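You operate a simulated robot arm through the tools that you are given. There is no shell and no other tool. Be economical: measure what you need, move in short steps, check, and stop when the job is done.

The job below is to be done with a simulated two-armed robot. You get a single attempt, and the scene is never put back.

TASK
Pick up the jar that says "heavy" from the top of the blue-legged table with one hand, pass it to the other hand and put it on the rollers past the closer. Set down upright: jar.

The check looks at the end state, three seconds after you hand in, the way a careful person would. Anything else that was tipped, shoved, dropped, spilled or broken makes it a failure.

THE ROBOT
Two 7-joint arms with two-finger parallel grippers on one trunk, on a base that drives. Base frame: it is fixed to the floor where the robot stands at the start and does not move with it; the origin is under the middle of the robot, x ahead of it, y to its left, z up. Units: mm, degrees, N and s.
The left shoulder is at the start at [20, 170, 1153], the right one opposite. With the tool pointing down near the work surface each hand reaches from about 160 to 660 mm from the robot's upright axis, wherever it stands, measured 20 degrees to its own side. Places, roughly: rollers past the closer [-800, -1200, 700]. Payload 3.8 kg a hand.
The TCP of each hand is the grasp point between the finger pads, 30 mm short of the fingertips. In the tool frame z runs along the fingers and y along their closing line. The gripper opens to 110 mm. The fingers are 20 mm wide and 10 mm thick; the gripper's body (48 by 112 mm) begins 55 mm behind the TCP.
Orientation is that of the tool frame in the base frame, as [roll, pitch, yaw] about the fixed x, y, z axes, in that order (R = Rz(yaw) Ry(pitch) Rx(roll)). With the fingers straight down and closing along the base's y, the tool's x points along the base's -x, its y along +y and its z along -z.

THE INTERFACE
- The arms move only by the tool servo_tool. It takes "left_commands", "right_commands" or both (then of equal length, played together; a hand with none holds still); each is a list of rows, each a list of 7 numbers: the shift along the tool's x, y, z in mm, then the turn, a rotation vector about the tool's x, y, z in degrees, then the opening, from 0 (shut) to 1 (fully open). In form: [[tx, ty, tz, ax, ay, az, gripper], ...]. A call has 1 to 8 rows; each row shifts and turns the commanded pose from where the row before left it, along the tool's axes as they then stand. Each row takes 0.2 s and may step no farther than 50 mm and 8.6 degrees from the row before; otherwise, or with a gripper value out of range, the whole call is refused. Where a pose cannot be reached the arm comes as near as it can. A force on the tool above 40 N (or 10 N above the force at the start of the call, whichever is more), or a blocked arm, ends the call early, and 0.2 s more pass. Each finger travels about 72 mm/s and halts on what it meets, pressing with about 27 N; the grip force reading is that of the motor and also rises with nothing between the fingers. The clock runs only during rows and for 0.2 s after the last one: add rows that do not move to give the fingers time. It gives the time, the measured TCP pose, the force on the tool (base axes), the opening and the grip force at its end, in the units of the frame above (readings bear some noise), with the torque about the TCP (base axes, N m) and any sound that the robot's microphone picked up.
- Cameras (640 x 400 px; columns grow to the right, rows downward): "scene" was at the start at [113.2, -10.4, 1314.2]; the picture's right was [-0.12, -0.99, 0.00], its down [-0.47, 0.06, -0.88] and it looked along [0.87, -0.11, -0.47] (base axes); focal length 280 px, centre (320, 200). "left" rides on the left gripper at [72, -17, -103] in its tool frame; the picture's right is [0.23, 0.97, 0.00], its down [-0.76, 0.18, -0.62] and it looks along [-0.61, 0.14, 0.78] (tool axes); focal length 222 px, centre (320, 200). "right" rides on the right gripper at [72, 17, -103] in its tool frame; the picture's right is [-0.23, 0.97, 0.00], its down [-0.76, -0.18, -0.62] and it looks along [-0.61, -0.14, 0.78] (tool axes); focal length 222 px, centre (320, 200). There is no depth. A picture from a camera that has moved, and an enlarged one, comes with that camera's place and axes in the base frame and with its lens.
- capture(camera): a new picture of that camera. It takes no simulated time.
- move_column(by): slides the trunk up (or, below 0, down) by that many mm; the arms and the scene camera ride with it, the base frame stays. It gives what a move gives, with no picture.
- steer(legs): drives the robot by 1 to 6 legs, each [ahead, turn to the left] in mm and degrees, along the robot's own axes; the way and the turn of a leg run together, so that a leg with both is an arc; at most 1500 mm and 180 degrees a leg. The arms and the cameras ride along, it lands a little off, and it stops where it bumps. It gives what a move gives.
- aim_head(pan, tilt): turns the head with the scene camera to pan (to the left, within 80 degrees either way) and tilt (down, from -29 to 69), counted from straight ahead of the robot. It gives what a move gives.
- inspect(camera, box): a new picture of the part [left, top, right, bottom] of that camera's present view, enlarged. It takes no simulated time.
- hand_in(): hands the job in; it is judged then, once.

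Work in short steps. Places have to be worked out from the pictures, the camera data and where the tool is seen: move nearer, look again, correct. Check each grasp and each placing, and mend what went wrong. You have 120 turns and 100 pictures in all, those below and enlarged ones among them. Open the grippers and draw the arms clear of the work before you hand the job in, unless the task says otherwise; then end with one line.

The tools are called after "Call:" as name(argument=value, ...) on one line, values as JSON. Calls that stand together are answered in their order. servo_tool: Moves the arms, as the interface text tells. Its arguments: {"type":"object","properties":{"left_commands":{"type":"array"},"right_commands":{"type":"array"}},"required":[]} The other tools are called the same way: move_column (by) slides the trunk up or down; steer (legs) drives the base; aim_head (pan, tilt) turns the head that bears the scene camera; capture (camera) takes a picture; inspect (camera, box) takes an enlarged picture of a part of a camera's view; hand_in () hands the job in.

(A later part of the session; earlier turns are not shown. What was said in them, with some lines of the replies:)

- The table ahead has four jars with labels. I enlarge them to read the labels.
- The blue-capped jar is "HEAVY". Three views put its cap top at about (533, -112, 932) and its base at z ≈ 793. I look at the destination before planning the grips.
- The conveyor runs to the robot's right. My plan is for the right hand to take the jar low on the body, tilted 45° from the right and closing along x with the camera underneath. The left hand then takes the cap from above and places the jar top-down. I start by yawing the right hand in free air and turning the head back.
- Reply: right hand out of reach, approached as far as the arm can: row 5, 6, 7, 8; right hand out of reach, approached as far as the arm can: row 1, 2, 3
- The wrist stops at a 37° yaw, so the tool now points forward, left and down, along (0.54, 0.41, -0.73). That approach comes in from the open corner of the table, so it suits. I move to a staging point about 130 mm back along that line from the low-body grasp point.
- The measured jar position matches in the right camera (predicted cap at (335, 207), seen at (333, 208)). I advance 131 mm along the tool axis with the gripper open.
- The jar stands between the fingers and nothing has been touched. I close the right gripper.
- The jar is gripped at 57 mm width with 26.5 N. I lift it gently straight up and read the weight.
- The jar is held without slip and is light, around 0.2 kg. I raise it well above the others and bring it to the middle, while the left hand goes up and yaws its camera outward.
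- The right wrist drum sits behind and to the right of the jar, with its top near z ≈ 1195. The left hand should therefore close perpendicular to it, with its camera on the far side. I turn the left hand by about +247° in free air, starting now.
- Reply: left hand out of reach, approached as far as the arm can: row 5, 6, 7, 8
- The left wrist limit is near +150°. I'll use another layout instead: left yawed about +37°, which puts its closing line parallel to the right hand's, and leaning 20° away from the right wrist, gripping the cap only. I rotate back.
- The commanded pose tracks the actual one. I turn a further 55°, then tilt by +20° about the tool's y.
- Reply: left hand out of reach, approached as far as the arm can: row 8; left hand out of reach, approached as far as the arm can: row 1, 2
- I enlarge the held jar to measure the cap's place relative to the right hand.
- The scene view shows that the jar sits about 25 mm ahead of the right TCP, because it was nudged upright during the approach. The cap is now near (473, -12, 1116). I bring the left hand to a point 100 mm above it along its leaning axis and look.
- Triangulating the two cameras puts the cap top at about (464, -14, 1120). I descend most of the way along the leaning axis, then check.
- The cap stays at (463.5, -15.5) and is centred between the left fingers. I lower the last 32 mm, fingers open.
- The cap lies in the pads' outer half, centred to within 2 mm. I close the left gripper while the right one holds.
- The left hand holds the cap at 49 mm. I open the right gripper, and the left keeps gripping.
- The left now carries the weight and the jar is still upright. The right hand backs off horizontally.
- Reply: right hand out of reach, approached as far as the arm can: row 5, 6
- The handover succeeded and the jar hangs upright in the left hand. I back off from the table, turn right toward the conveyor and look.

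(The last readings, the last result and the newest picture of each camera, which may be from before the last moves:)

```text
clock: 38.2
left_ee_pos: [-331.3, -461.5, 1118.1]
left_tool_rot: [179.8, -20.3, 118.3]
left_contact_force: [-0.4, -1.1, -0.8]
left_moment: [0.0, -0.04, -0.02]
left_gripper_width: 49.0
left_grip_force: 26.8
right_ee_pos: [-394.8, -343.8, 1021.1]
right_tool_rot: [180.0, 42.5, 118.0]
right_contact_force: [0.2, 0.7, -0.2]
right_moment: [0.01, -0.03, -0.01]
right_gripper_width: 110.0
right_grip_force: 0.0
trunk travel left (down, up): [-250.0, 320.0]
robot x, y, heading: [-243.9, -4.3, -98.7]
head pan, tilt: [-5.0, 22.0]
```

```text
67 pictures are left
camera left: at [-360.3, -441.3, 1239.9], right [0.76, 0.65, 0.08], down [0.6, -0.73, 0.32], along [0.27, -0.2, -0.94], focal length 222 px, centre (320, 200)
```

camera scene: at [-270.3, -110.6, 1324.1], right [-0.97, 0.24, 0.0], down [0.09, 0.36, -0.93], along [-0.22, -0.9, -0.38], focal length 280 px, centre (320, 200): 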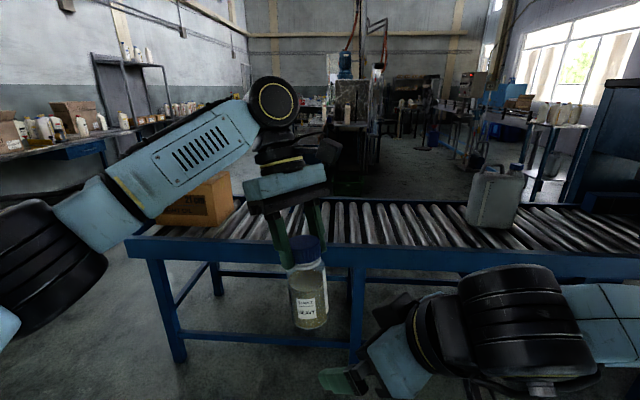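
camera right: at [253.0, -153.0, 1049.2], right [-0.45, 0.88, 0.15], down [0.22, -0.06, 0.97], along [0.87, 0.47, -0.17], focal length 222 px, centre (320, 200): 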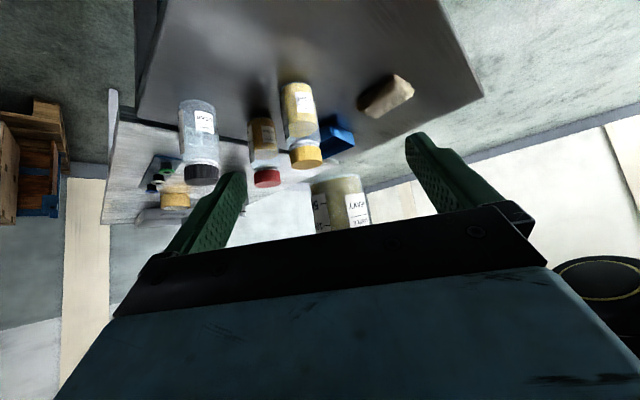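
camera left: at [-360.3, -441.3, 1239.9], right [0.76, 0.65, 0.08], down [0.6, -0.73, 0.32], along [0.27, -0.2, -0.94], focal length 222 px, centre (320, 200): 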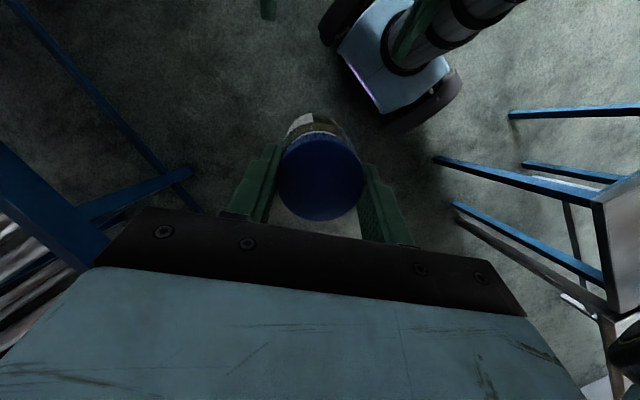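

The conveyor carries a carton on the left and a grey canister in the middle, with a tall structure at the right edge. I look further right.

Call:
aim_head(pan=-55, tilt=20)

Call:
capture(camera="scene")

```text
clock: 39.4
left_ee_pos: [-331.6, -461.6, 1117.4]
left_tool_rot: [179.9, -20.1, 118.3]
left_contact_force: [-0.1, -0.2, -1.4]
left_moment: [0.02, -0.01, -0.03]
left_gripper_width: 49.0
left_grip_force: 27.1
right_ee_pos: [-393.3, -344.8, 1021.3]
right_tool_rot: [179.9, 42.5, 117.9]
right_contact_force: [0.7, 0.0, -0.2]
right_moment: [-0.01, 0.03, -0.04]
right_gripper_width: 110.1
right_grip_force: 0.1
trunk travel left (down, up): [-250.0, 320.0]
robot x, y, heading: [-244.3, -2.2, -99.0]
head pan, tilt: [-55.0, 20.0]
```

```text
66 pictures are left
camera scene: at [-331.5, -61.6, 1327.4], right [-0.44, 0.9, 0.0], down [0.31, 0.15, -0.94], along [-0.84, -0.41, -0.34], focal length 280 px, centre (320, 200)
```

scene: 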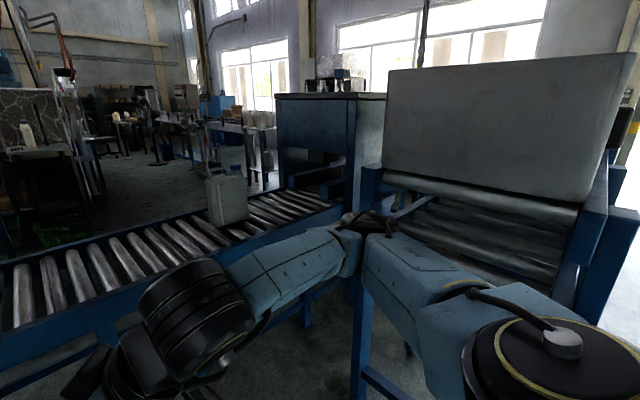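

The conveyor crosses in front of me, its near edge running through about (286, -1361) and (-1571, -766). The closer is the blue box at its far end beyond the canister. The target (-800, -1200) lies on free rollers about 180 mm inside the near edge, so I drive toward a standing point near (-690, -660).

Call:
steer(legs=[[0, -25], [550, 0]])

Call:
aim_head(pan=10, tilt=35)

Call:
capture(camera="scene")

```text
clock: 43.8
left_ee_pos: [-825.4, -842.6, 1116.9]
left_tool_rot: [179.9, -20.2, 93.3]
left_contact_force: [-1.2, -1.0, -1.1]
left_moment: [-0.01, -0.03, 0.02]
left_gripper_width: 49.1
left_grip_force: 27.7
right_ee_pos: [-833.1, -711.2, 1021.2]
right_tool_rot: [180.0, 42.4, 92.9]
right_contact_force: [0.9, -0.8, 0.2]
right_moment: [-0.04, -0.02, 0.02]
right_gripper_width: 110.4
right_grip_force: 0.0
trunk travel left (down, up): [-250.0, 320.0]
robot x, y, heading: [-555.5, -460.4, -123.8]
head pan, tilt: [-55.0, 20.0]
```

```text
clock: 45.2
left_ee_pos: [-824.7, -842.3, 1117.7]
left_tool_rot: [179.9, -20.3, 93.4]
left_contact_force: [0.4, -0.6, -1.6]
left_moment: [0.0, 0.01, 0.02]
left_gripper_width: 49.2
left_grip_force: 27.3
right_ee_pos: [-833.5, -710.4, 1020.9]
right_tool_rot: [-179.9, 42.6, 93.1]
right_contact_force: [-0.4, 0.4, 0.4]
right_moment: [-0.03, 0.0, 0.06]
right_gripper_width: 110.0
right_grip_force: 0.1
trunk travel left (down, up): [-250.0, 320.0]
robot x, y, heading: [-552.1, -463.4, -123.7]
head pan, tilt: [10.0, 35.0]
```

```text
65 pictures are left
camera scene: at [-600.4, -557.2, 1303.6], right [-0.91, 0.4, 0.0], down [0.23, 0.52, -0.82], along [-0.33, -0.75, -0.57], focal length 280 px, centre (320, 200)
```

scene: 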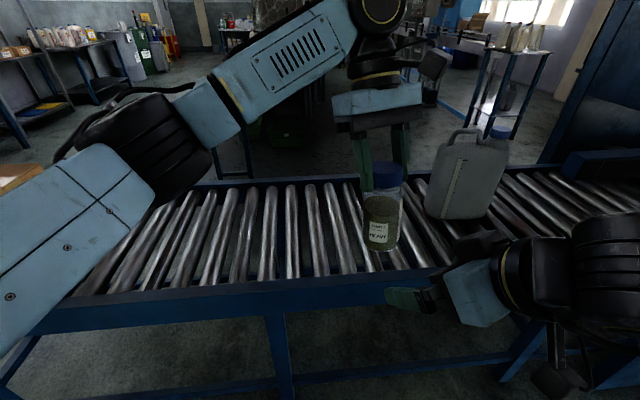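

The target projects to mid-rollers at pixel (296, 236), and it is clear. I drive 180 mm more and square up to the conveyor.

Call:
steer(legs=[[180, 0], [0, 16]])

Call:
capture(camera="scene")

Call:
capture(camera="left")

```text
clock: 47.6
left_ee_pos: [-815.5, -1052.5, 1116.9]
left_tool_rot: [179.8, -20.1, 108.8]
left_contact_force: [-0.2, 1.0, -1.5]
left_moment: [-0.06, 0.01, 0.0]
left_gripper_width: 49.1
left_grip_force: 27.1
right_ee_pos: [-858.7, -927.1, 1020.8]
right_tool_rot: [180.0, 42.3, 108.3]
right_contact_force: [0.1, -0.1, -0.3]
right_moment: [0.01, 0.01, 0.02]
right_gripper_width: 110.1
right_grip_force: 0.0
trunk travel left (down, up): [-250.0, 320.0]
robot x, y, heading: [-655.7, -613.6, -108.4]
head pan, tilt: [10.0, 35.0]
```

```text
64 pictures are left
camera scene: at [-674.0, -718.3, 1303.5], right [-0.99, 0.15, 0.0], down [0.08, 0.57, -0.82], along [-0.12, -0.81, -0.57], focal length 280 px, centre (320, 200)
```

scene: 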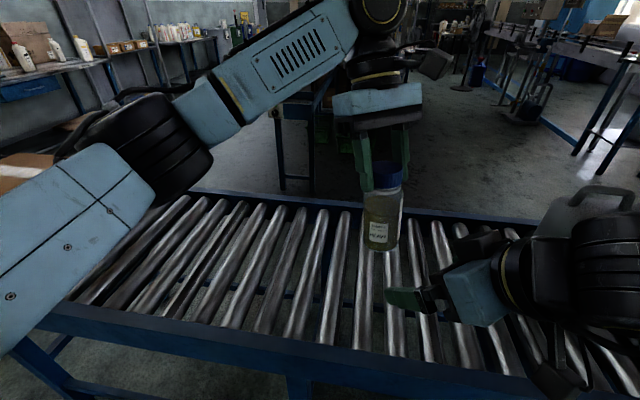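

```text
63 pictures are left
camera left: at [-841.2, -1027.7, 1239.9], right [0.85, 0.51, 0.08], down [0.47, -0.82, 0.32], along [0.23, -0.24, -0.94], focal length 222 px, centre (320, 200)
```

left: 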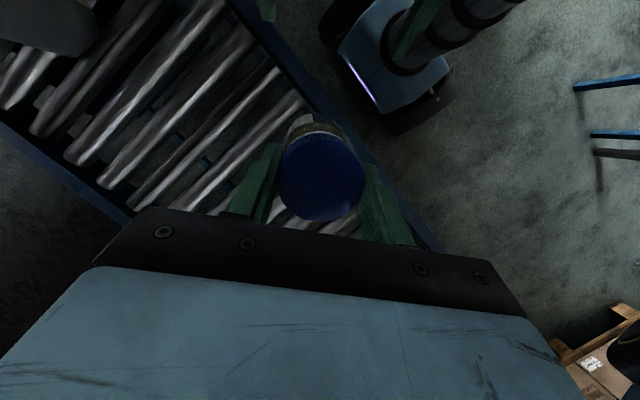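

The robot stands clear of the conveyor. I enlarge the rollers to measure their pitch, since the jar's base is only 57 mm across.

Call:
inspect(camera="scene", box=[160, 190, 440, 370])

Call:
inspect(camera="left", box=[0, 0, 330, 220])

```text
2.22 times, centred on (300, 280) of scene
camera zoom: at [-674.0, -718.3, 1303.5], right [-0.99, 0.15, 0.0], down [0.08, 0.57, -0.82], along [-0.12, -0.81, -0.57], focal length 621 px, centre (364, 22)
```

zoom: 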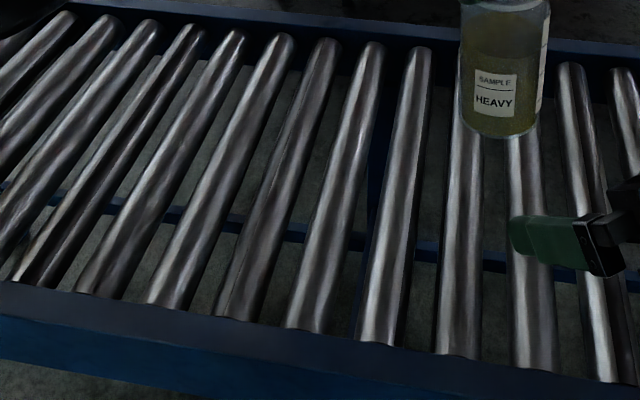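

```text
1.82 times, centred on (165, 110) of left
camera zoom: at [-841.2, -1027.7, 1239.9], right [0.85, 0.51, 0.08], down [0.47, -0.82, 0.32], along [0.23, -0.24, -0.94], focal length 404 px, centre (602, 364)
```

zoom: 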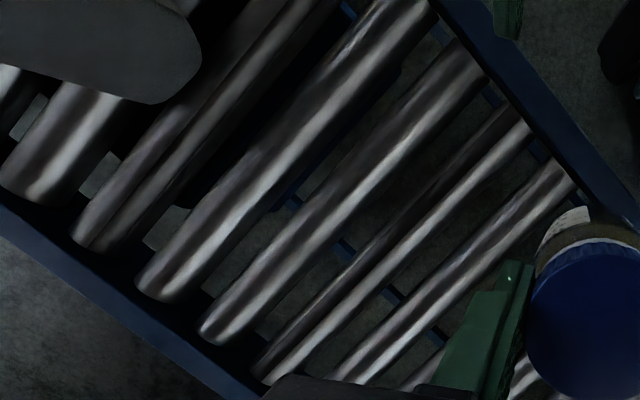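

The roller pitch is about 77 mm with a roughly 30 mm gap, so I'll probe by touch to see how the jar sits. I move it over the gap nearest the target, jar axis at about (-745, -1155), and lower it partway.

Call:
servo_tool(left_commands=[[-30.5, 6.7, 10.1, 0, 0, 0, 0], [-30.5, 6.7, 10.1, 0, 0, 0, 0], [-30.5, 6.7, 10.1, 0, 0, 0, 0], [-30.5, 6.7, 10.1, 0, 0, 0, 0], [-30.5, 6.7, 10.1, 0, 0, 0, 0], [0, 0, 0, 0, 0, 0, 0]])

Call:
capture(camera="scene")

Call:
capture(camera="left")

```text
clock: 49.0
left_ee_pos: [-743.9, -1160.9, 1017.5]
left_tool_rot: [179.9, -20.2, 108.6]
left_contact_force: [0.4, -0.1, -2.8]
left_moment: [-0.01, -0.03, 0.0]
left_gripper_width: 49.5
left_grip_force: 26.9
right_ee_pos: [-858.7, -926.5, 1020.5]
right_tool_rot: [179.9, 42.4, 108.4]
right_contact_force: [0.3, 0.1, -0.8]
right_moment: [-0.02, 0.0, -0.01]
right_gripper_width: 109.8
right_grip_force: 0.0
trunk travel left (down, up): [-250.0, 320.0]
robot x, y, heading: [-658.5, -610.5, -108.3]
head pan, tilt: [10.0, 35.0]
```

```text
60 pictures are left
camera scene: at [-674.5, -717.8, 1303.6], right [-0.99, 0.15, 0.0], down [0.08, 0.57, -0.82], along [-0.12, -0.81, -0.57], focal length 280 px, centre (320, 200)
```

scene: 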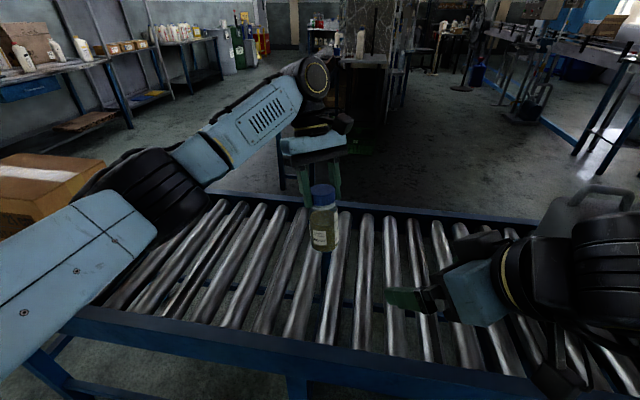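

```text
59 pictures are left
camera left: at [-769.7, -1136.1, 1139.7], right [0.85, 0.51, 0.08], down [0.47, -0.82, 0.32], along [0.23, -0.24, -0.94], focal length 222 px, centre (320, 200)
```

left: 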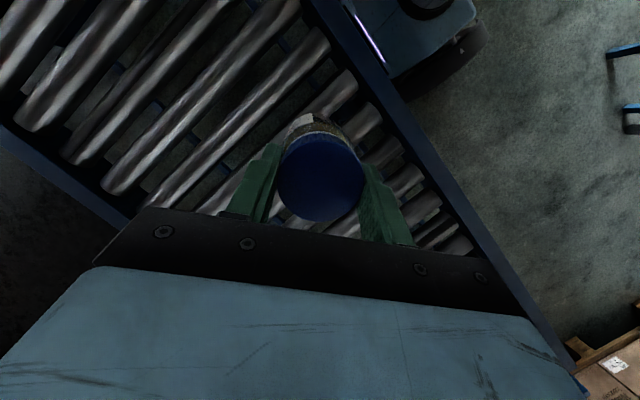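

I enlarge the spot under the jar to see where the rollers lie.

Call:
inspect(camera="scene", box=[240, 180, 420, 370])

```text
2.11 times, centred on (330, 275) of scene
camera zoom: at [-674.5, -717.8, 1303.6], right [-0.99, 0.15, 0.0], down [0.08, 0.57, -0.82], along [-0.12, -0.81, -0.57], focal length 589 px, centre (299, 42)
```

zoom: 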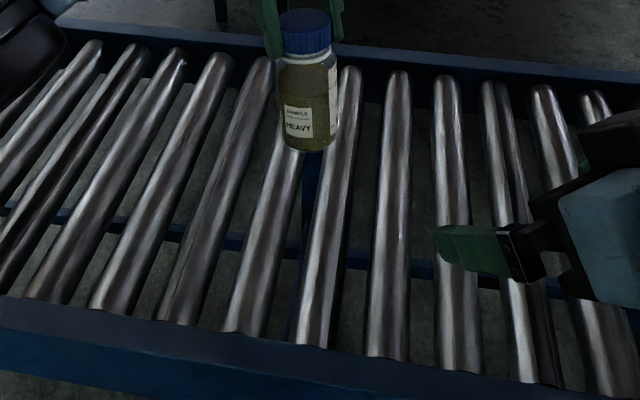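

The jar is about 12 mm off the gap's centre. I shift by that and lower 140 mm, leaving about 40 mm to spare.

Call:
servo_tool(left_commands=[[-6.9, 9.1, -2.5, 0, 0, 0, 0], [-9.7, 0, 26.3, 0, 0, 0, 0], [-9.7, 0, 26.3, 0, 0, 0, 0], [-9.7, 0, 26.3, 0, 0, 0, 0], [-9.7, 0, 26.3, 0, 0, 0, 0], [-9.7, 0, 26.3, 0, 0, 0, 0], [0, 0, 0, 0, 0, 0, 0]])

Call:
inspect(camera="scene", box=[240, 180, 420, 370])

```text
clock: 50.6
left_ee_pos: [-732.2, -1164.2, 874.8]
left_tool_rot: [180.0, -20.1, 108.7]
left_contact_force: [0.3, 0.0, -2.4]
left_moment: [-0.01, 0.02, 0.0]
left_gripper_width: 49.4
left_grip_force: 27.3
right_ee_pos: [-859.1, -927.4, 1020.2]
right_tool_rot: [180.0, 42.6, 108.3]
right_contact_force: [0.1, 0.2, 0.5]
right_moment: [-0.04, 0.01, 0.0]
right_gripper_width: 109.8
right_grip_force: 0.1
trunk travel left (down, up): [-250.0, 320.0]
robot x, y, heading: [-655.1, -614.5, -108.6]
head pan, tilt: [10.0, 35.0]
```

```text
2.11 times, centred on (330, 275) of scene
camera zoom: at [-674.4, -717.9, 1303.6], right [-0.99, 0.15, 0.0], down [0.08, 0.57, -0.82], along [-0.12, -0.81, -0.57], focal length 589 px, centre (299, 42)
```

zoom: 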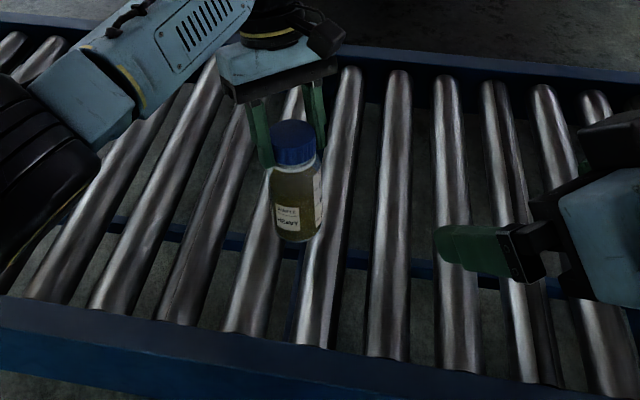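

I check the left elbow's clearance before going on.

Call:
capture(camera="scene")

Call:
capture(camera="right")

```text
56 pictures are left
camera scene: at [-674.4, -717.9, 1303.6], right [-0.99, 0.15, 0.0], down [0.08, 0.57, -0.82], along [-0.12, -0.81, -0.57], focal length 280 px, centre (320, 200)
```

scene: 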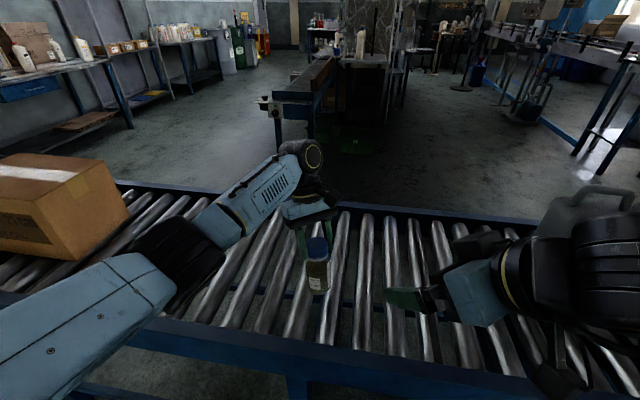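

```text
55 pictures are left
camera right: at [-882.3, -804.5, 1049.3], right [0.98, 0.15, 0.15], down [-0.12, -0.19, 0.97], along [0.17, -0.97, -0.17], focal length 222 px, centre (320, 200)
```

right: 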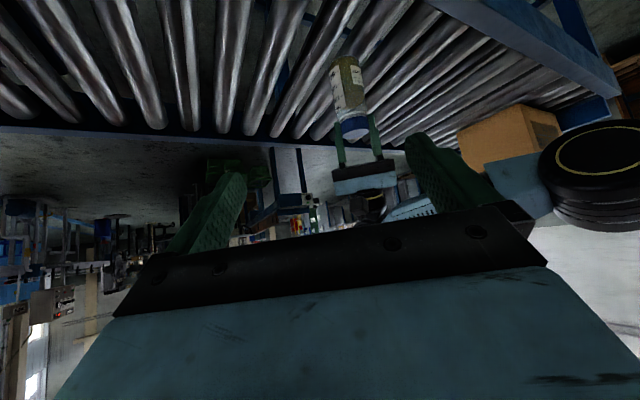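

The elbow and carton are clear. I lower 24 mm, then feel in small steps.

Call:
servo_tool(left_commands=[[-2.8, 0, 7.5, 0, 0, 0, 0], [-2.8, 0, 7.5, 0, 0, 0, 0], [-2.8, 0, 7.5, 0, 0, 0, 0], [0, 0, 0, 0, 0, 0, 0]])

Call:
servo_tool(left_commands=[[-1, 0, 2.8, 0, 0, 0, 0], [-1, 0, 2.8, 0, 0, 0, 0], [0, 0, 0, 0, 0, 0, 0]])

Call:
servo_tool(left_commands=[[-1, 0, 2.8, 0, 0, 0, 0], [0, 0, 0, 0, 0, 0, 0]])

Call:
inspect(camera="scene", box=[260, 210, 380, 330])

```text
clock: 51.6
left_ee_pos: [-733.4, -1165.9, 853.5]
left_tool_rot: [-180.0, -20.2, 108.7]
left_contact_force: [1.6, -0.3, 6.8]
left_moment: [-0.06, -0.23, 0.01]
left_gripper_width: 49.3
left_grip_force: 27.1
right_ee_pos: [-859.2, -926.5, 1021.9]
right_tool_rot: [179.9, 42.6, 108.3]
right_contact_force: [-0.7, 0.1, 0.2]
right_moment: [0.0, 0.0, -0.02]
right_gripper_width: 109.8
right_grip_force: 0.1
trunk travel left (down, up): [-250.0, 320.0]
robot x, y, heading: [-653.9, -610.9, -108.3]
head pan, tilt: [10.0, 35.0]
```

```text
clock: 52.4
left_ee_pos: [-733.1, -1164.8, 853.2]
left_tool_rot: [-179.7, -19.9, 108.6]
left_contact_force: [4.8, 3.0, 38.1]
left_moment: [0.01, -0.83, 0.06]
left_gripper_width: 49.3
left_grip_force: 26.6
right_ee_pos: [-857.5, -924.6, 1023.2]
right_tool_rot: [-179.8, 42.6, 108.4]
right_contact_force: [-0.6, -1.3, -1.8]
right_moment: [-0.03, 0.03, -0.06]
right_gripper_width: 110.2
right_grip_force: 0.1
trunk travel left (down, up): [-250.0, 320.0]
robot x, y, heading: [-652.9, -610.6, -108.2]
head pan, tilt: [10.0, 35.0]
```

```text
clock: 53.0
left_ee_pos: [-735.1, -1166.6, 852.6]
left_tool_rot: [-179.6, -19.9, 108.4]
left_contact_force: [2.8, 6.1, 19.3]
left_moment: [0.62, -0.62, 0.07]
left_gripper_width: 49.8
left_grip_force: 27.3
right_ee_pos: [-858.9, -925.5, 1020.8]
right_tool_rot: [-180.0, 42.5, 108.5]
right_contact_force: [0.0, 0.2, 0.2]
right_moment: [0.04, 0.01, 0.03]
right_gripper_width: 110.1
right_grip_force: 0.2
trunk travel left (down, up): [-250.0, 320.0]
robot x, y, heading: [-656.5, -612.4, -108.4]
head pan, tilt: [10.0, 35.0]
stopped in row 2 (left hand): the force on the tool passed its limit at 49 N (the readings are from after the stop); the commanded pose is now the measured one
```

```text
3.33 times, centred on (320, 270) of scene
camera zoom: at [-674.0, -716.8, 1303.4], right [-0.99, 0.15, 0.0], down [0.08, 0.57, -0.82], along [-0.12, -0.81, -0.57], focal length 932 px, centre (320, -33)
```

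zoom: 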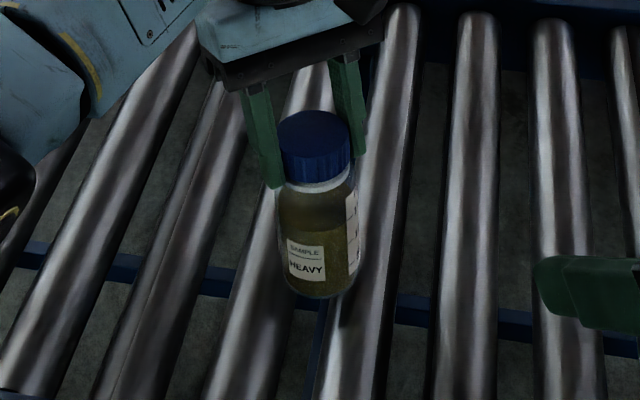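

I overdid that: contact came at TCP z ≈ 853 and the force rose high. I back up 8 mm and check the jar in the hand.

Call:
servo_tool(left_commands=[[1.4, 0, -3.75, 0, 0, 0, 0], [1.4, 0, -3.75, 0, 0, 0, 0], [0, 0, 0, 0, 0, 0, 0]])

Call:
inspect(camera="scene", box=[270, 220, 370, 320])

Call:
inspect(camera="right", box=[280, 20, 440, 180])

Call:
capture(camera="left")

```text
clock: 53.8
left_ee_pos: [-734.4, -1166.9, 856.4]
left_tool_rot: [-179.8, -19.8, 108.6]
left_contact_force: [-0.3, -0.9, -2.4]
left_moment: [0.01, -0.03, 0.0]
left_gripper_width: 49.2
left_grip_force: 27.1
right_ee_pos: [-860.3, -926.7, 1021.3]
right_tool_rot: [179.9, 42.4, 108.5]
right_contact_force: [0.7, -0.5, -0.2]
right_moment: [-0.01, 0.02, -0.04]
right_gripper_width: 110.1
right_grip_force: 0.0
trunk travel left (down, up): [-250.0, 320.0]
robot x, y, heading: [-661.4, -610.9, -108.2]
head pan, tilt: [10.0, 35.0]
```

```text
4.00 times, centred on (320, 270) of scene
camera zoom: at [-674.4, -717.9, 1303.5], right [-0.99, 0.15, 0.0], down [0.08, 0.57, -0.82], along [-0.12, -0.81, -0.57], focal length 1118 px, centre (320, -80)
```

zoom: 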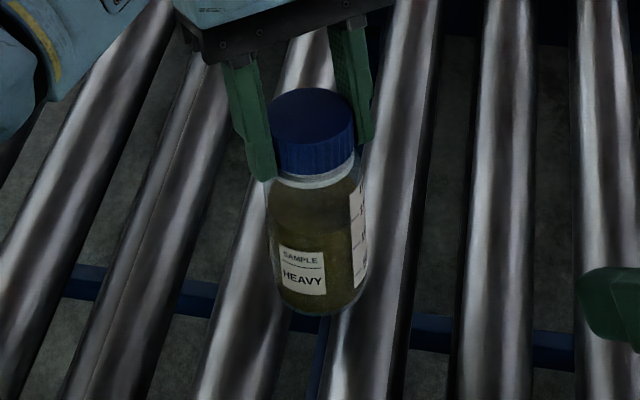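

```text
2.50 times, centred on (360, 100) of right
camera zoom: at [-882.3, -804.4, 1049.2], right [0.98, 0.15, 0.15], down [-0.12, -0.19, 0.97], along [0.17, -0.97, -0.17], focal length 555 px, centre (220, 450)
```

zoom: 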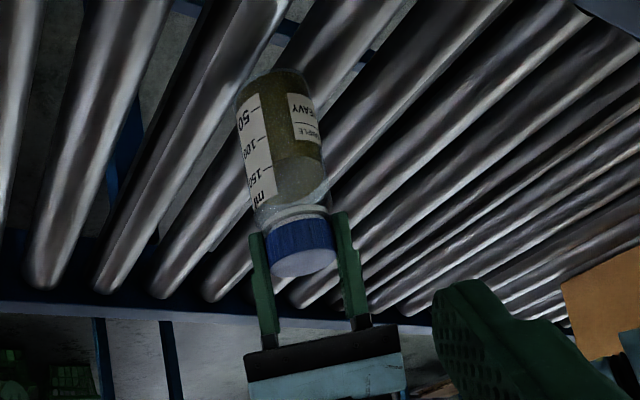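

```text
51 pictures are left
camera left: at [-759.5, -1141.1, 979.1], right [0.85, 0.51, 0.07], down [0.47, -0.82, 0.33], along [0.23, -0.24, -0.94], focal length 222 px, centre (320, 200)
```

left: 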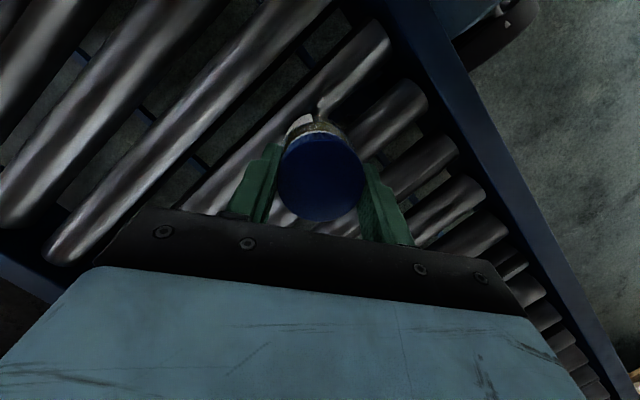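

The jar is still upright to within about 1°. The contact moment showed the +x side touching first, so I'll probe finely in 1 mm steps here and then at other offsets to learn the support shape.

Call:
servo_tool(left_commands=[[-0.35, 0, 0.94, 0, 0, 0, 0], [-0.35, 0, 0.94, 0, 0, 0, 0], [0, 0, 0, 0, 0, 0, 0]])

```text
clock: 54.6
left_ee_pos: [-733.9, -1167.3, 855.5]
left_tool_rot: [-179.7, -19.8, 108.4]
left_contact_force: [0.4, 0.2, -2.7]
left_moment: [-0.02, 0.0, 0.0]
left_gripper_width: 49.1
left_grip_force: 26.9
right_ee_pos: [-858.3, -926.8, 1021.7]
right_tool_rot: [179.9, 42.5, 108.3]
right_contact_force: [-0.5, -0.2, 0.2]
right_moment: [0.02, 0.01, 0.02]
right_gripper_width: 110.1
right_grip_force: 0.0
trunk travel left (down, up): [-250.0, 320.0]
robot x, y, heading: [-655.1, -612.9, -108.5]
head pan, tilt: [10.0, 35.0]
```

Still free at 855.5. I go down 2 mm more.

Call:
servo_tool(left_commands=[[-0.35, 0, 0.94, 0, 0, 0, 0], [-0.35, 0, 0.94, 0, 0, 0, 0], [0, 0, 0, 0, 0, 0, 0]])

```text
clock: 55.4
left_ee_pos: [-733.8, -1166.4, 853.4]
left_tool_rot: [-179.7, -20.0, 108.4]
left_contact_force: [-0.1, 0.6, -1.8]
left_moment: [-0.04, 0.0, 0.0]
left_gripper_width: 49.3
left_grip_force: 26.7
right_ee_pos: [-858.4, -926.9, 1021.1]
right_tool_rot: [180.0, 42.5, 108.4]
right_contact_force: [0.1, -1.0, -0.2]
right_moment: [0.02, 0.02, 0.0]
right_gripper_width: 110.0
right_grip_force: 0.0
trunk travel left (down, up): [-250.0, 320.0]
robot x, y, heading: [-655.1, -610.0, -108.4]
head pan, tilt: [10.0, 35.0]
```

Call:
servo_tool(left_commands=[[-0.35, 0, 0.94, 0, 0, 0, 0], [0, 0, 0, 0, 0, 0, 0]])

```text
clock: 56.0
left_ee_pos: [-735.4, -1165.7, 854.3]
left_tool_rot: [-179.7, -19.9, 108.5]
left_contact_force: [0.2, 0.1, 1.8]
left_moment: [-0.06, -0.04, 0.01]
left_gripper_width: 49.1
left_grip_force: 27.0
right_ee_pos: [-858.2, -926.3, 1022.2]
right_tool_rot: [-180.0, 42.6, 108.4]
right_contact_force: [-0.3, 0.1, 0.2]
right_moment: [0.0, 0.03, 0.01]
right_gripper_width: 109.9
right_grip_force: 0.1
trunk travel left (down, up): [-250.0, 320.0]
robot x, y, heading: [-655.1, -609.6, -108.3]
head pan, tilt: [10.0, 35.0]
```

Contact is made here with about 4 N. I raise 4 mm, shift 19 mm along the conveyor (toward -x), and come down 3 mm to compare heights.

Call:
servo_tool(left_commands=[[1.4, 0, -3.75, 0, 0, 0, 0], [10.4, -15.2, 3.8, 0, 0, 0, 0], [-0.7, 0, 1.88, 0, 0, 0, 0], [-0.35, 0, 0.94, 0, 0, 0, 0], [0, 0, 0, 0, 0, 0, 0]])

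```text
clock: 57.2
left_ee_pos: [-752.8, -1161.3, 854.1]
left_tool_rot: [-179.7, -20.0, 108.5]
left_contact_force: [-0.5, 0.0, -1.0]
left_moment: [-0.02, 0.01, 0.0]
left_gripper_width: 49.4
left_grip_force: 27.0
right_ee_pos: [-858.3, -926.6, 1021.4]
right_tool_rot: [-180.0, 42.5, 108.4]
right_contact_force: [-0.1, -0.4, -0.2]
right_moment: [-0.01, -0.01, 0.04]
right_gripper_width: 109.8
right_grip_force: 0.0
trunk travel left (down, up): [-250.0, 320.0]
robot x, y, heading: [-656.4, -615.8, -108.8]
head pan, tilt: [10.0, 35.0]
```

Free at the same commanded height minus 1 mm. I lower 1 mm twice.

Call:
servo_tool(left_commands=[[-0.35, 0, 0.94, 0, 0, 0, 0], [0, 0, 0, 0, 0, 0, 0]])

Call:
inspect(camera="scene", box=[270, 220, 370, 320])

```text
clock: 57.8
left_ee_pos: [-752.4, -1161.0, 853.2]
left_tool_rot: [-179.6, -19.8, 108.5]
left_contact_force: [0.5, -0.8, 3.5]
left_moment: [-0.06, -0.09, 0.02]
left_gripper_width: 49.3
left_grip_force: 27.3
right_ee_pos: [-858.7, -925.1, 1021.0]
right_tool_rot: [180.0, 42.5, 108.5]
right_contact_force: [-0.3, 0.1, -1.1]
right_moment: [0.0, 0.0, -0.01]
right_gripper_width: 109.8
right_grip_force: 0.1
trunk travel left (down, up): [-250.0, 320.0]
robot x, y, heading: [-658.1, -612.3, -108.4]
head pan, tilt: [10.0, 35.0]
```

```text
4.00 times, centred on (320, 270) of scene
camera zoom: at [-674.3, -717.4, 1303.7], right [-0.99, 0.15, 0.0], down [0.08, 0.57, -0.82], along [-0.12, -0.81, -0.57], focal length 1118 px, centre (320, -80)
```

zoom: 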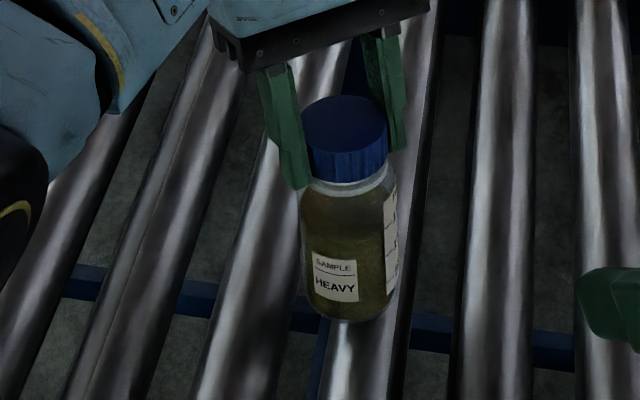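

Contact comes at the same height after a 19 mm shift, so the support behaves as a flat surface at z ≈ 715. The jar stands upright with light load, so I open the fingers just a little, ready to catch it.

Call:
servo_tool(left_commands=[[0, 0, 0, 0, 0, 0, 0.5], [0, 0, 0, 0, 0, 0, 0.55], [0, 0, 0, 0, 0, 0, 0.6], [0, 0, 0, 0, 0, 0, 0.6], [0, 0, 0, 0, 0, 0, 0.6]])

Call:
inspect(camera="scene", box=[270, 220, 370, 320])

Call:
inspect(camera="right", box=[280, 20, 440, 180])

```text
clock: 59.0
left_ee_pos: [-752.1, -1160.5, 853.6]
left_tool_rot: [-179.7, -19.9, 108.5]
left_contact_force: [-0.6, -0.4, 0.7]
left_moment: [0.03, -0.02, -0.01]
left_gripper_width: 65.8
left_grip_force: 0.0
right_ee_pos: [-859.0, -926.1, 1022.1]
right_tool_rot: [-180.0, 42.6, 108.4]
right_contact_force: [0.3, 0.2, -0.2]
right_moment: [-0.01, 0.01, 0.02]
right_gripper_width: 110.2
right_grip_force: 0.1
trunk travel left (down, up): [-250.0, 320.0]
robot x, y, heading: [-652.9, -610.3, -108.3]
head pan, tilt: [10.0, 35.0]
```

```text
4.00 times, centred on (320, 270) of scene
camera zoom: at [-674.4, -717.8, 1303.6], right [-0.99, 0.15, 0.0], down [0.08, 0.57, -0.82], along [-0.12, -0.81, -0.57], focal length 1118 px, centre (320, -80)
```

zoom: 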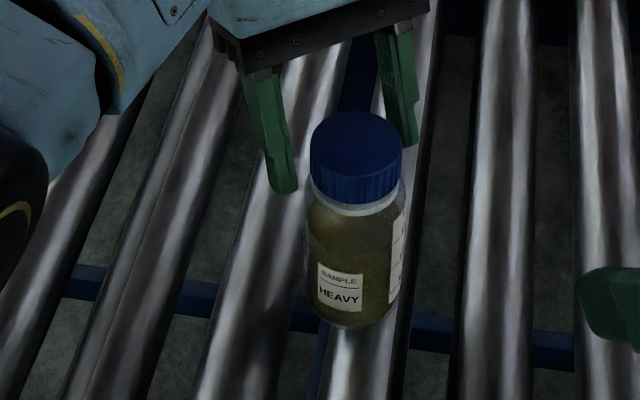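

```text
2.50 times, centred on (360, 100) of right
camera zoom: at [-882.3, -804.3, 1049.3], right [0.98, 0.15, 0.15], down [-0.12, -0.19, 0.97], along [0.17, -0.97, -0.17], focal length 555 px, centre (220, 450)
```

zoom: 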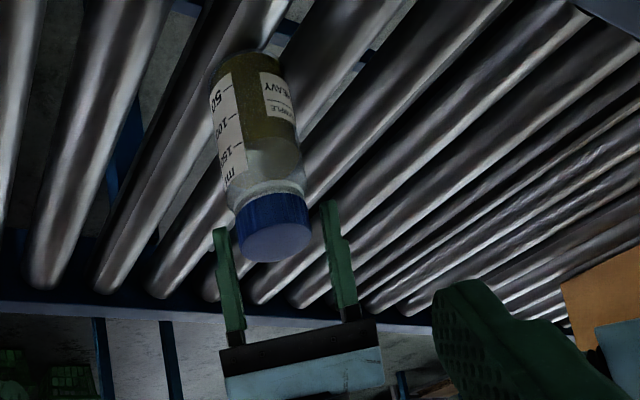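

The cap seems to have shifted about 15 mm toward the robot, so I need to know whether it is still moving. I hold still for one row and compare.

Call:
servo_tool(left_commands=[[0, 0, 0, 0, 0, 0, 0.6]])

Call:
inspect(camera="scene", box=[270, 220, 370, 320])

Call:
inspect(camera="left", box=[220, 80, 420, 260])

```text
clock: 59.4
left_ee_pos: [-752.3, -1160.1, 852.2]
left_tool_rot: [-179.7, -19.8, 108.6]
left_contact_force: [-0.3, 0.7, 0.3]
left_moment: [-0.01, -0.02, 0.01]
left_gripper_width: 66.0
left_grip_force: 0.0
right_ee_pos: [-859.3, -927.1, 1021.2]
right_tool_rot: [179.9, 42.4, 108.4]
right_contact_force: [0.4, 0.0, -0.4]
right_moment: [0.0, 0.01, 0.02]
right_gripper_width: 110.3
right_grip_force: 0.1
trunk travel left (down, up): [-250.0, 320.0]
robot x, y, heading: [-656.6, -611.4, -108.4]
head pan, tilt: [10.0, 35.0]
```

```text
4.00 times, centred on (320, 270) of scene
camera zoom: at [-674.4, -717.8, 1303.6], right [-0.99, 0.15, 0.0], down [0.08, 0.57, -0.82], along [-0.12, -0.81, -0.57], focal length 1118 px, centre (320, -80)
```

zoom: 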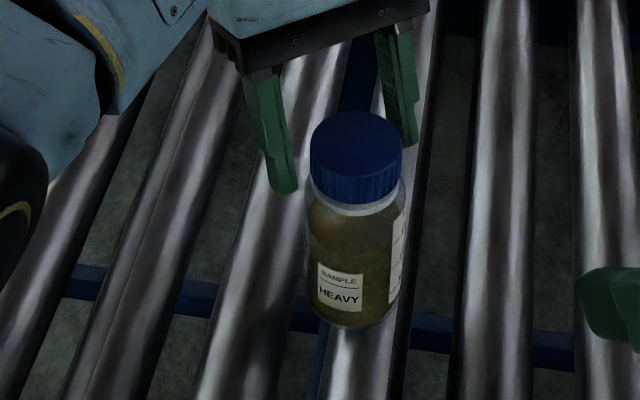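

```text
2.22 times, centred on (320, 170) of left
camera zoom: at [-777.6, -1135.7, 975.2], right [0.86, 0.51, 0.07], down [0.47, -0.82, 0.33], along [0.23, -0.24, -0.94], focal length 494 px, centre (320, 267)
```

zoom: 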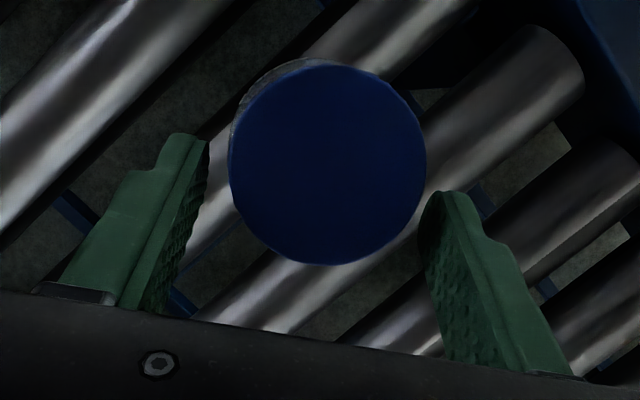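

The jar is now static, but I must judge its lean. I zoom in more closely from both sides.

Call:
inspect(camera="scene", box=[300, 240, 360, 310])

Call:
inspect(camera="right", box=[340, 30, 440, 130])

```text
5.71 times, centred on (330, 275) of scene
camera zoom: at [-674.4, -717.8, 1303.6], right [-0.99, 0.15, 0.0], down [0.08, 0.57, -0.82], along [-0.12, -0.81, -0.57], focal length 1598 px, centre (263, -229)
```

zoom: 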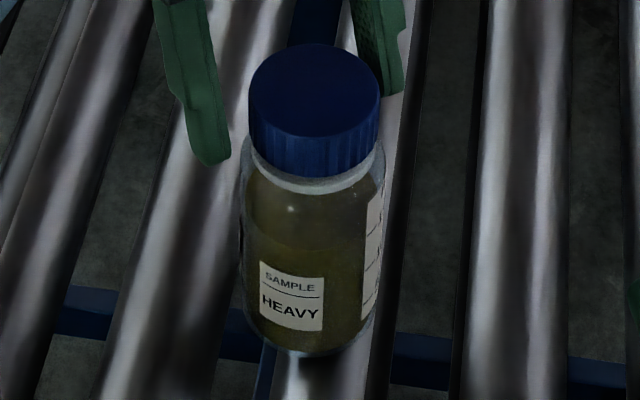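

```text
4.00 times, centred on (390, 80) of right
camera zoom: at [-882.3, -804.3, 1049.3], right [0.98, 0.15, 0.15], down [-0.12, -0.19, 0.97], along [0.17, -0.97, -0.17], focal length 888 px, centre (40, 680)
```

zoom: 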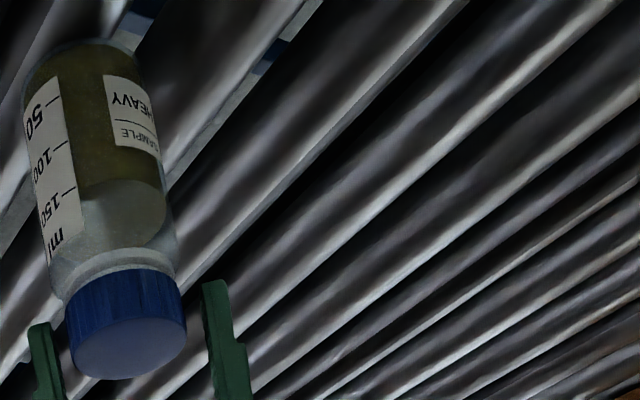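

The cap's ellipse ratio (0.717 seen, about 0.73 expected) shows the jar is upright to within a couple of degrees and stable. I open fully, away from the jar, then withdraw upward along the tool axis.

Call:
servo_tool(left_commands=[[0, 0, 0, 0, 0, 0, 0.8], [0, 0, 0, 0, 0, 0, 1], [0, 0, 0, 0, 0, 0, 1]])

Call:
servo_tool(left_commands=[[0, 0, -8, 0, 0, 0, 1], [0, 0, -15, 0, 0, 0, 1], [0, 0, -20, 0, 0, 0, 1], [0, 0, -25, 0, 0, 0, 1], [0, 0, -30, 0, 0, 0, 1], [0, 0, -30, 0, 0, 0, 1], [0, 0, 0, 0, 0, 0, 1]])

Call:
capture(camera="scene")

Call:
inspect(camera="scene", box=[300, 240, 360, 310])

Call:
capture(camera="right")

```text
clock: 60.2
left_ee_pos: [-752.0, -1161.6, 853.3]
left_tool_rot: [-179.7, -20.0, 108.5]
left_contact_force: [-0.6, 0.6, 0.1]
left_moment: [0.01, 0.0, 0.01]
left_gripper_width: 109.8
left_grip_force: 0.1
right_ee_pos: [-858.7, -925.4, 1021.5]
right_tool_rot: [180.0, 42.5, 108.4]
right_contact_force: [0.1, -0.2, 0.5]
right_moment: [-0.01, -0.01, 0.0]
right_gripper_width: 110.1
right_grip_force: 0.1
trunk travel left (down, up): [-250.0, 320.0]
robot x, y, heading: [-657.5, -613.0, -108.6]
head pan, tilt: [10.0, 35.0]
```

```text
clock: 61.8
left_ee_pos: [-737.7, -1200.8, 972.4]
left_tool_rot: [-179.7, -19.9, 108.5]
left_contact_force: [0.5, -0.1, -0.1]
left_moment: [0.02, -0.01, 0.03]
left_gripper_width: 109.7
left_grip_force: 0.0
right_ee_pos: [-858.1, -926.9, 1021.5]
right_tool_rot: [-180.0, 42.5, 108.4]
right_contact_force: [-0.5, -0.2, 0.5]
right_moment: [-0.01, -0.01, 0.01]
right_gripper_width: 110.1
right_grip_force: 0.0
trunk travel left (down, up): [-250.0, 320.0]
robot x, y, heading: [-659.3, -614.7, -108.4]
head pan, tilt: [10.0, 35.0]
```

```text
43 pictures are left
camera scene: at [-674.4, -718.0, 1303.5], right [-0.99, 0.15, 0.0], down [0.08, 0.57, -0.82], along [-0.12, -0.81, -0.57], focal length 280 px, centre (320, 200)
```

scene: 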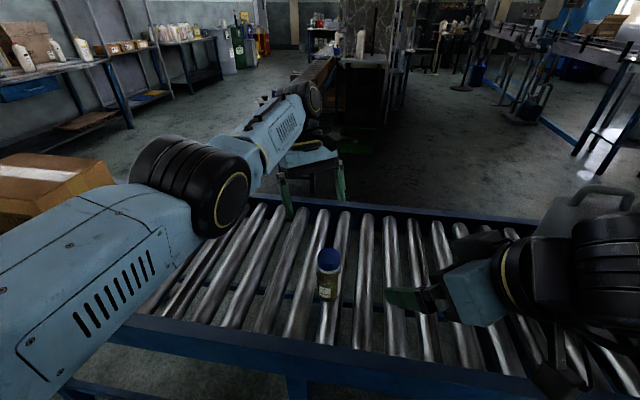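

```text
5.71 times, centred on (330, 275) of scene
camera zoom: at [-674.4, -718.0, 1303.5], right [-0.99, 0.15, 0.0], down [0.08, 0.57, -0.82], along [-0.12, -0.81, -0.57], focal length 1598 px, centre (263, -229)
```

zoom: 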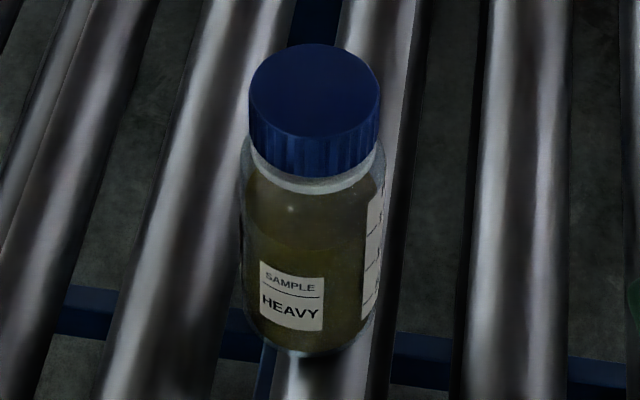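

```text
41 pictures are left
camera right: at [-882.3, -804.5, 1049.2], right [0.98, 0.15, 0.15], down [-0.12, -0.19, 0.97], along [0.17, -0.97, -0.17], focal length 222 px, centre (320, 200)
```

right: 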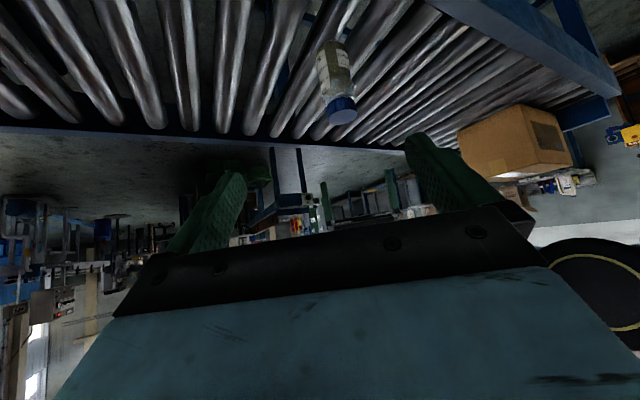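

The jar stands unchanged and untouched. I raise the left hand well above it, then back the robot away from the conveyor.

Call:
servo_tool(left_commands=[[11.2, 0, -30.5, 0, 0, 0, 1], [11.2, 0, -30.5, 0, 0, 0, 1], [11.2, 0, -30.5, 0, 0, 0, 1], [11.2, 0, -30.5, 0, 0, 0, 1], [0, 0, 0, 0, 0, 0, 1]])

Call:
steer(legs=[[-250, 0]])

Call:
capture(camera="scene")

```text
clock: 63.0
left_ee_pos: [-729.6, -1190.6, 1096.8]
left_tool_rot: [-179.7, -20.0, 108.4]
left_contact_force: [0.2, 0.4, -0.4]
left_moment: [-0.01, 0.02, -0.01]
left_gripper_width: 109.8
left_grip_force: 0.1
left hand out of reach, approached as far as the arm can: row 2, 3, 4
right_ee_pos: [-858.8, -926.9, 1021.9]
right_tool_rot: [-180.0, 42.5, 108.4]
right_contact_force: [0.1, 0.5, 0.5]
right_moment: [0.0, -0.01, -0.01]
right_gripper_width: 110.1
right_grip_force: 0.0
trunk travel left (down, up): [-250.0, 320.0]
robot x, y, heading: [-657.0, -609.3, -108.4]
head pan, tilt: [10.0, 35.0]
```

```text
clock: 64.8
left_ee_pos: [-648.3, -946.2, 1096.8]
left_tool_rot: [-179.7, -19.9, 108.3]
left_contact_force: [-0.7, 0.6, -0.2]
left_moment: [-0.03, -0.04, -0.02]
left_gripper_width: 110.2
left_grip_force: 0.0
right_ee_pos: [-778.0, -683.1, 1022.5]
right_tool_rot: [179.9, 42.5, 108.3]
right_contact_force: [-0.3, 0.0, -0.3]
right_moment: [0.01, -0.02, -0.01]
right_gripper_width: 110.2
right_grip_force: 0.0
trunk travel left (down, up): [-250.0, 320.0]
robot x, y, heading: [-573.6, -370.4, -108.7]
head pan, tilt: [10.0, 35.0]
```

```text
40 pictures are left
camera scene: at [-593.3, -474.5, 1303.7], right [-0.99, 0.15, 0.0], down [0.08, 0.57, -0.82], along [-0.12, -0.81, -0.57], focal length 280 px, centre (320, 200)
```

scene: 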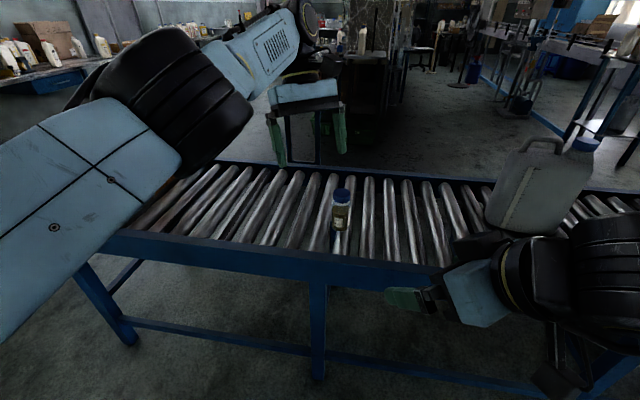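

The jar stands upright on the rollers at the given place. Both grippers are open and clear, and nothing else was disturbed, so I hand in.

Call:
hand_in()

```text
The job is handed in.
```

The "HEAVY" jar was picked up by the right hand, passed to the left, and now stands upright on the rollers past the closer. It settled about 15 mm toward the robot when released but stayed stable, and I saw nothing else tipped or moved.
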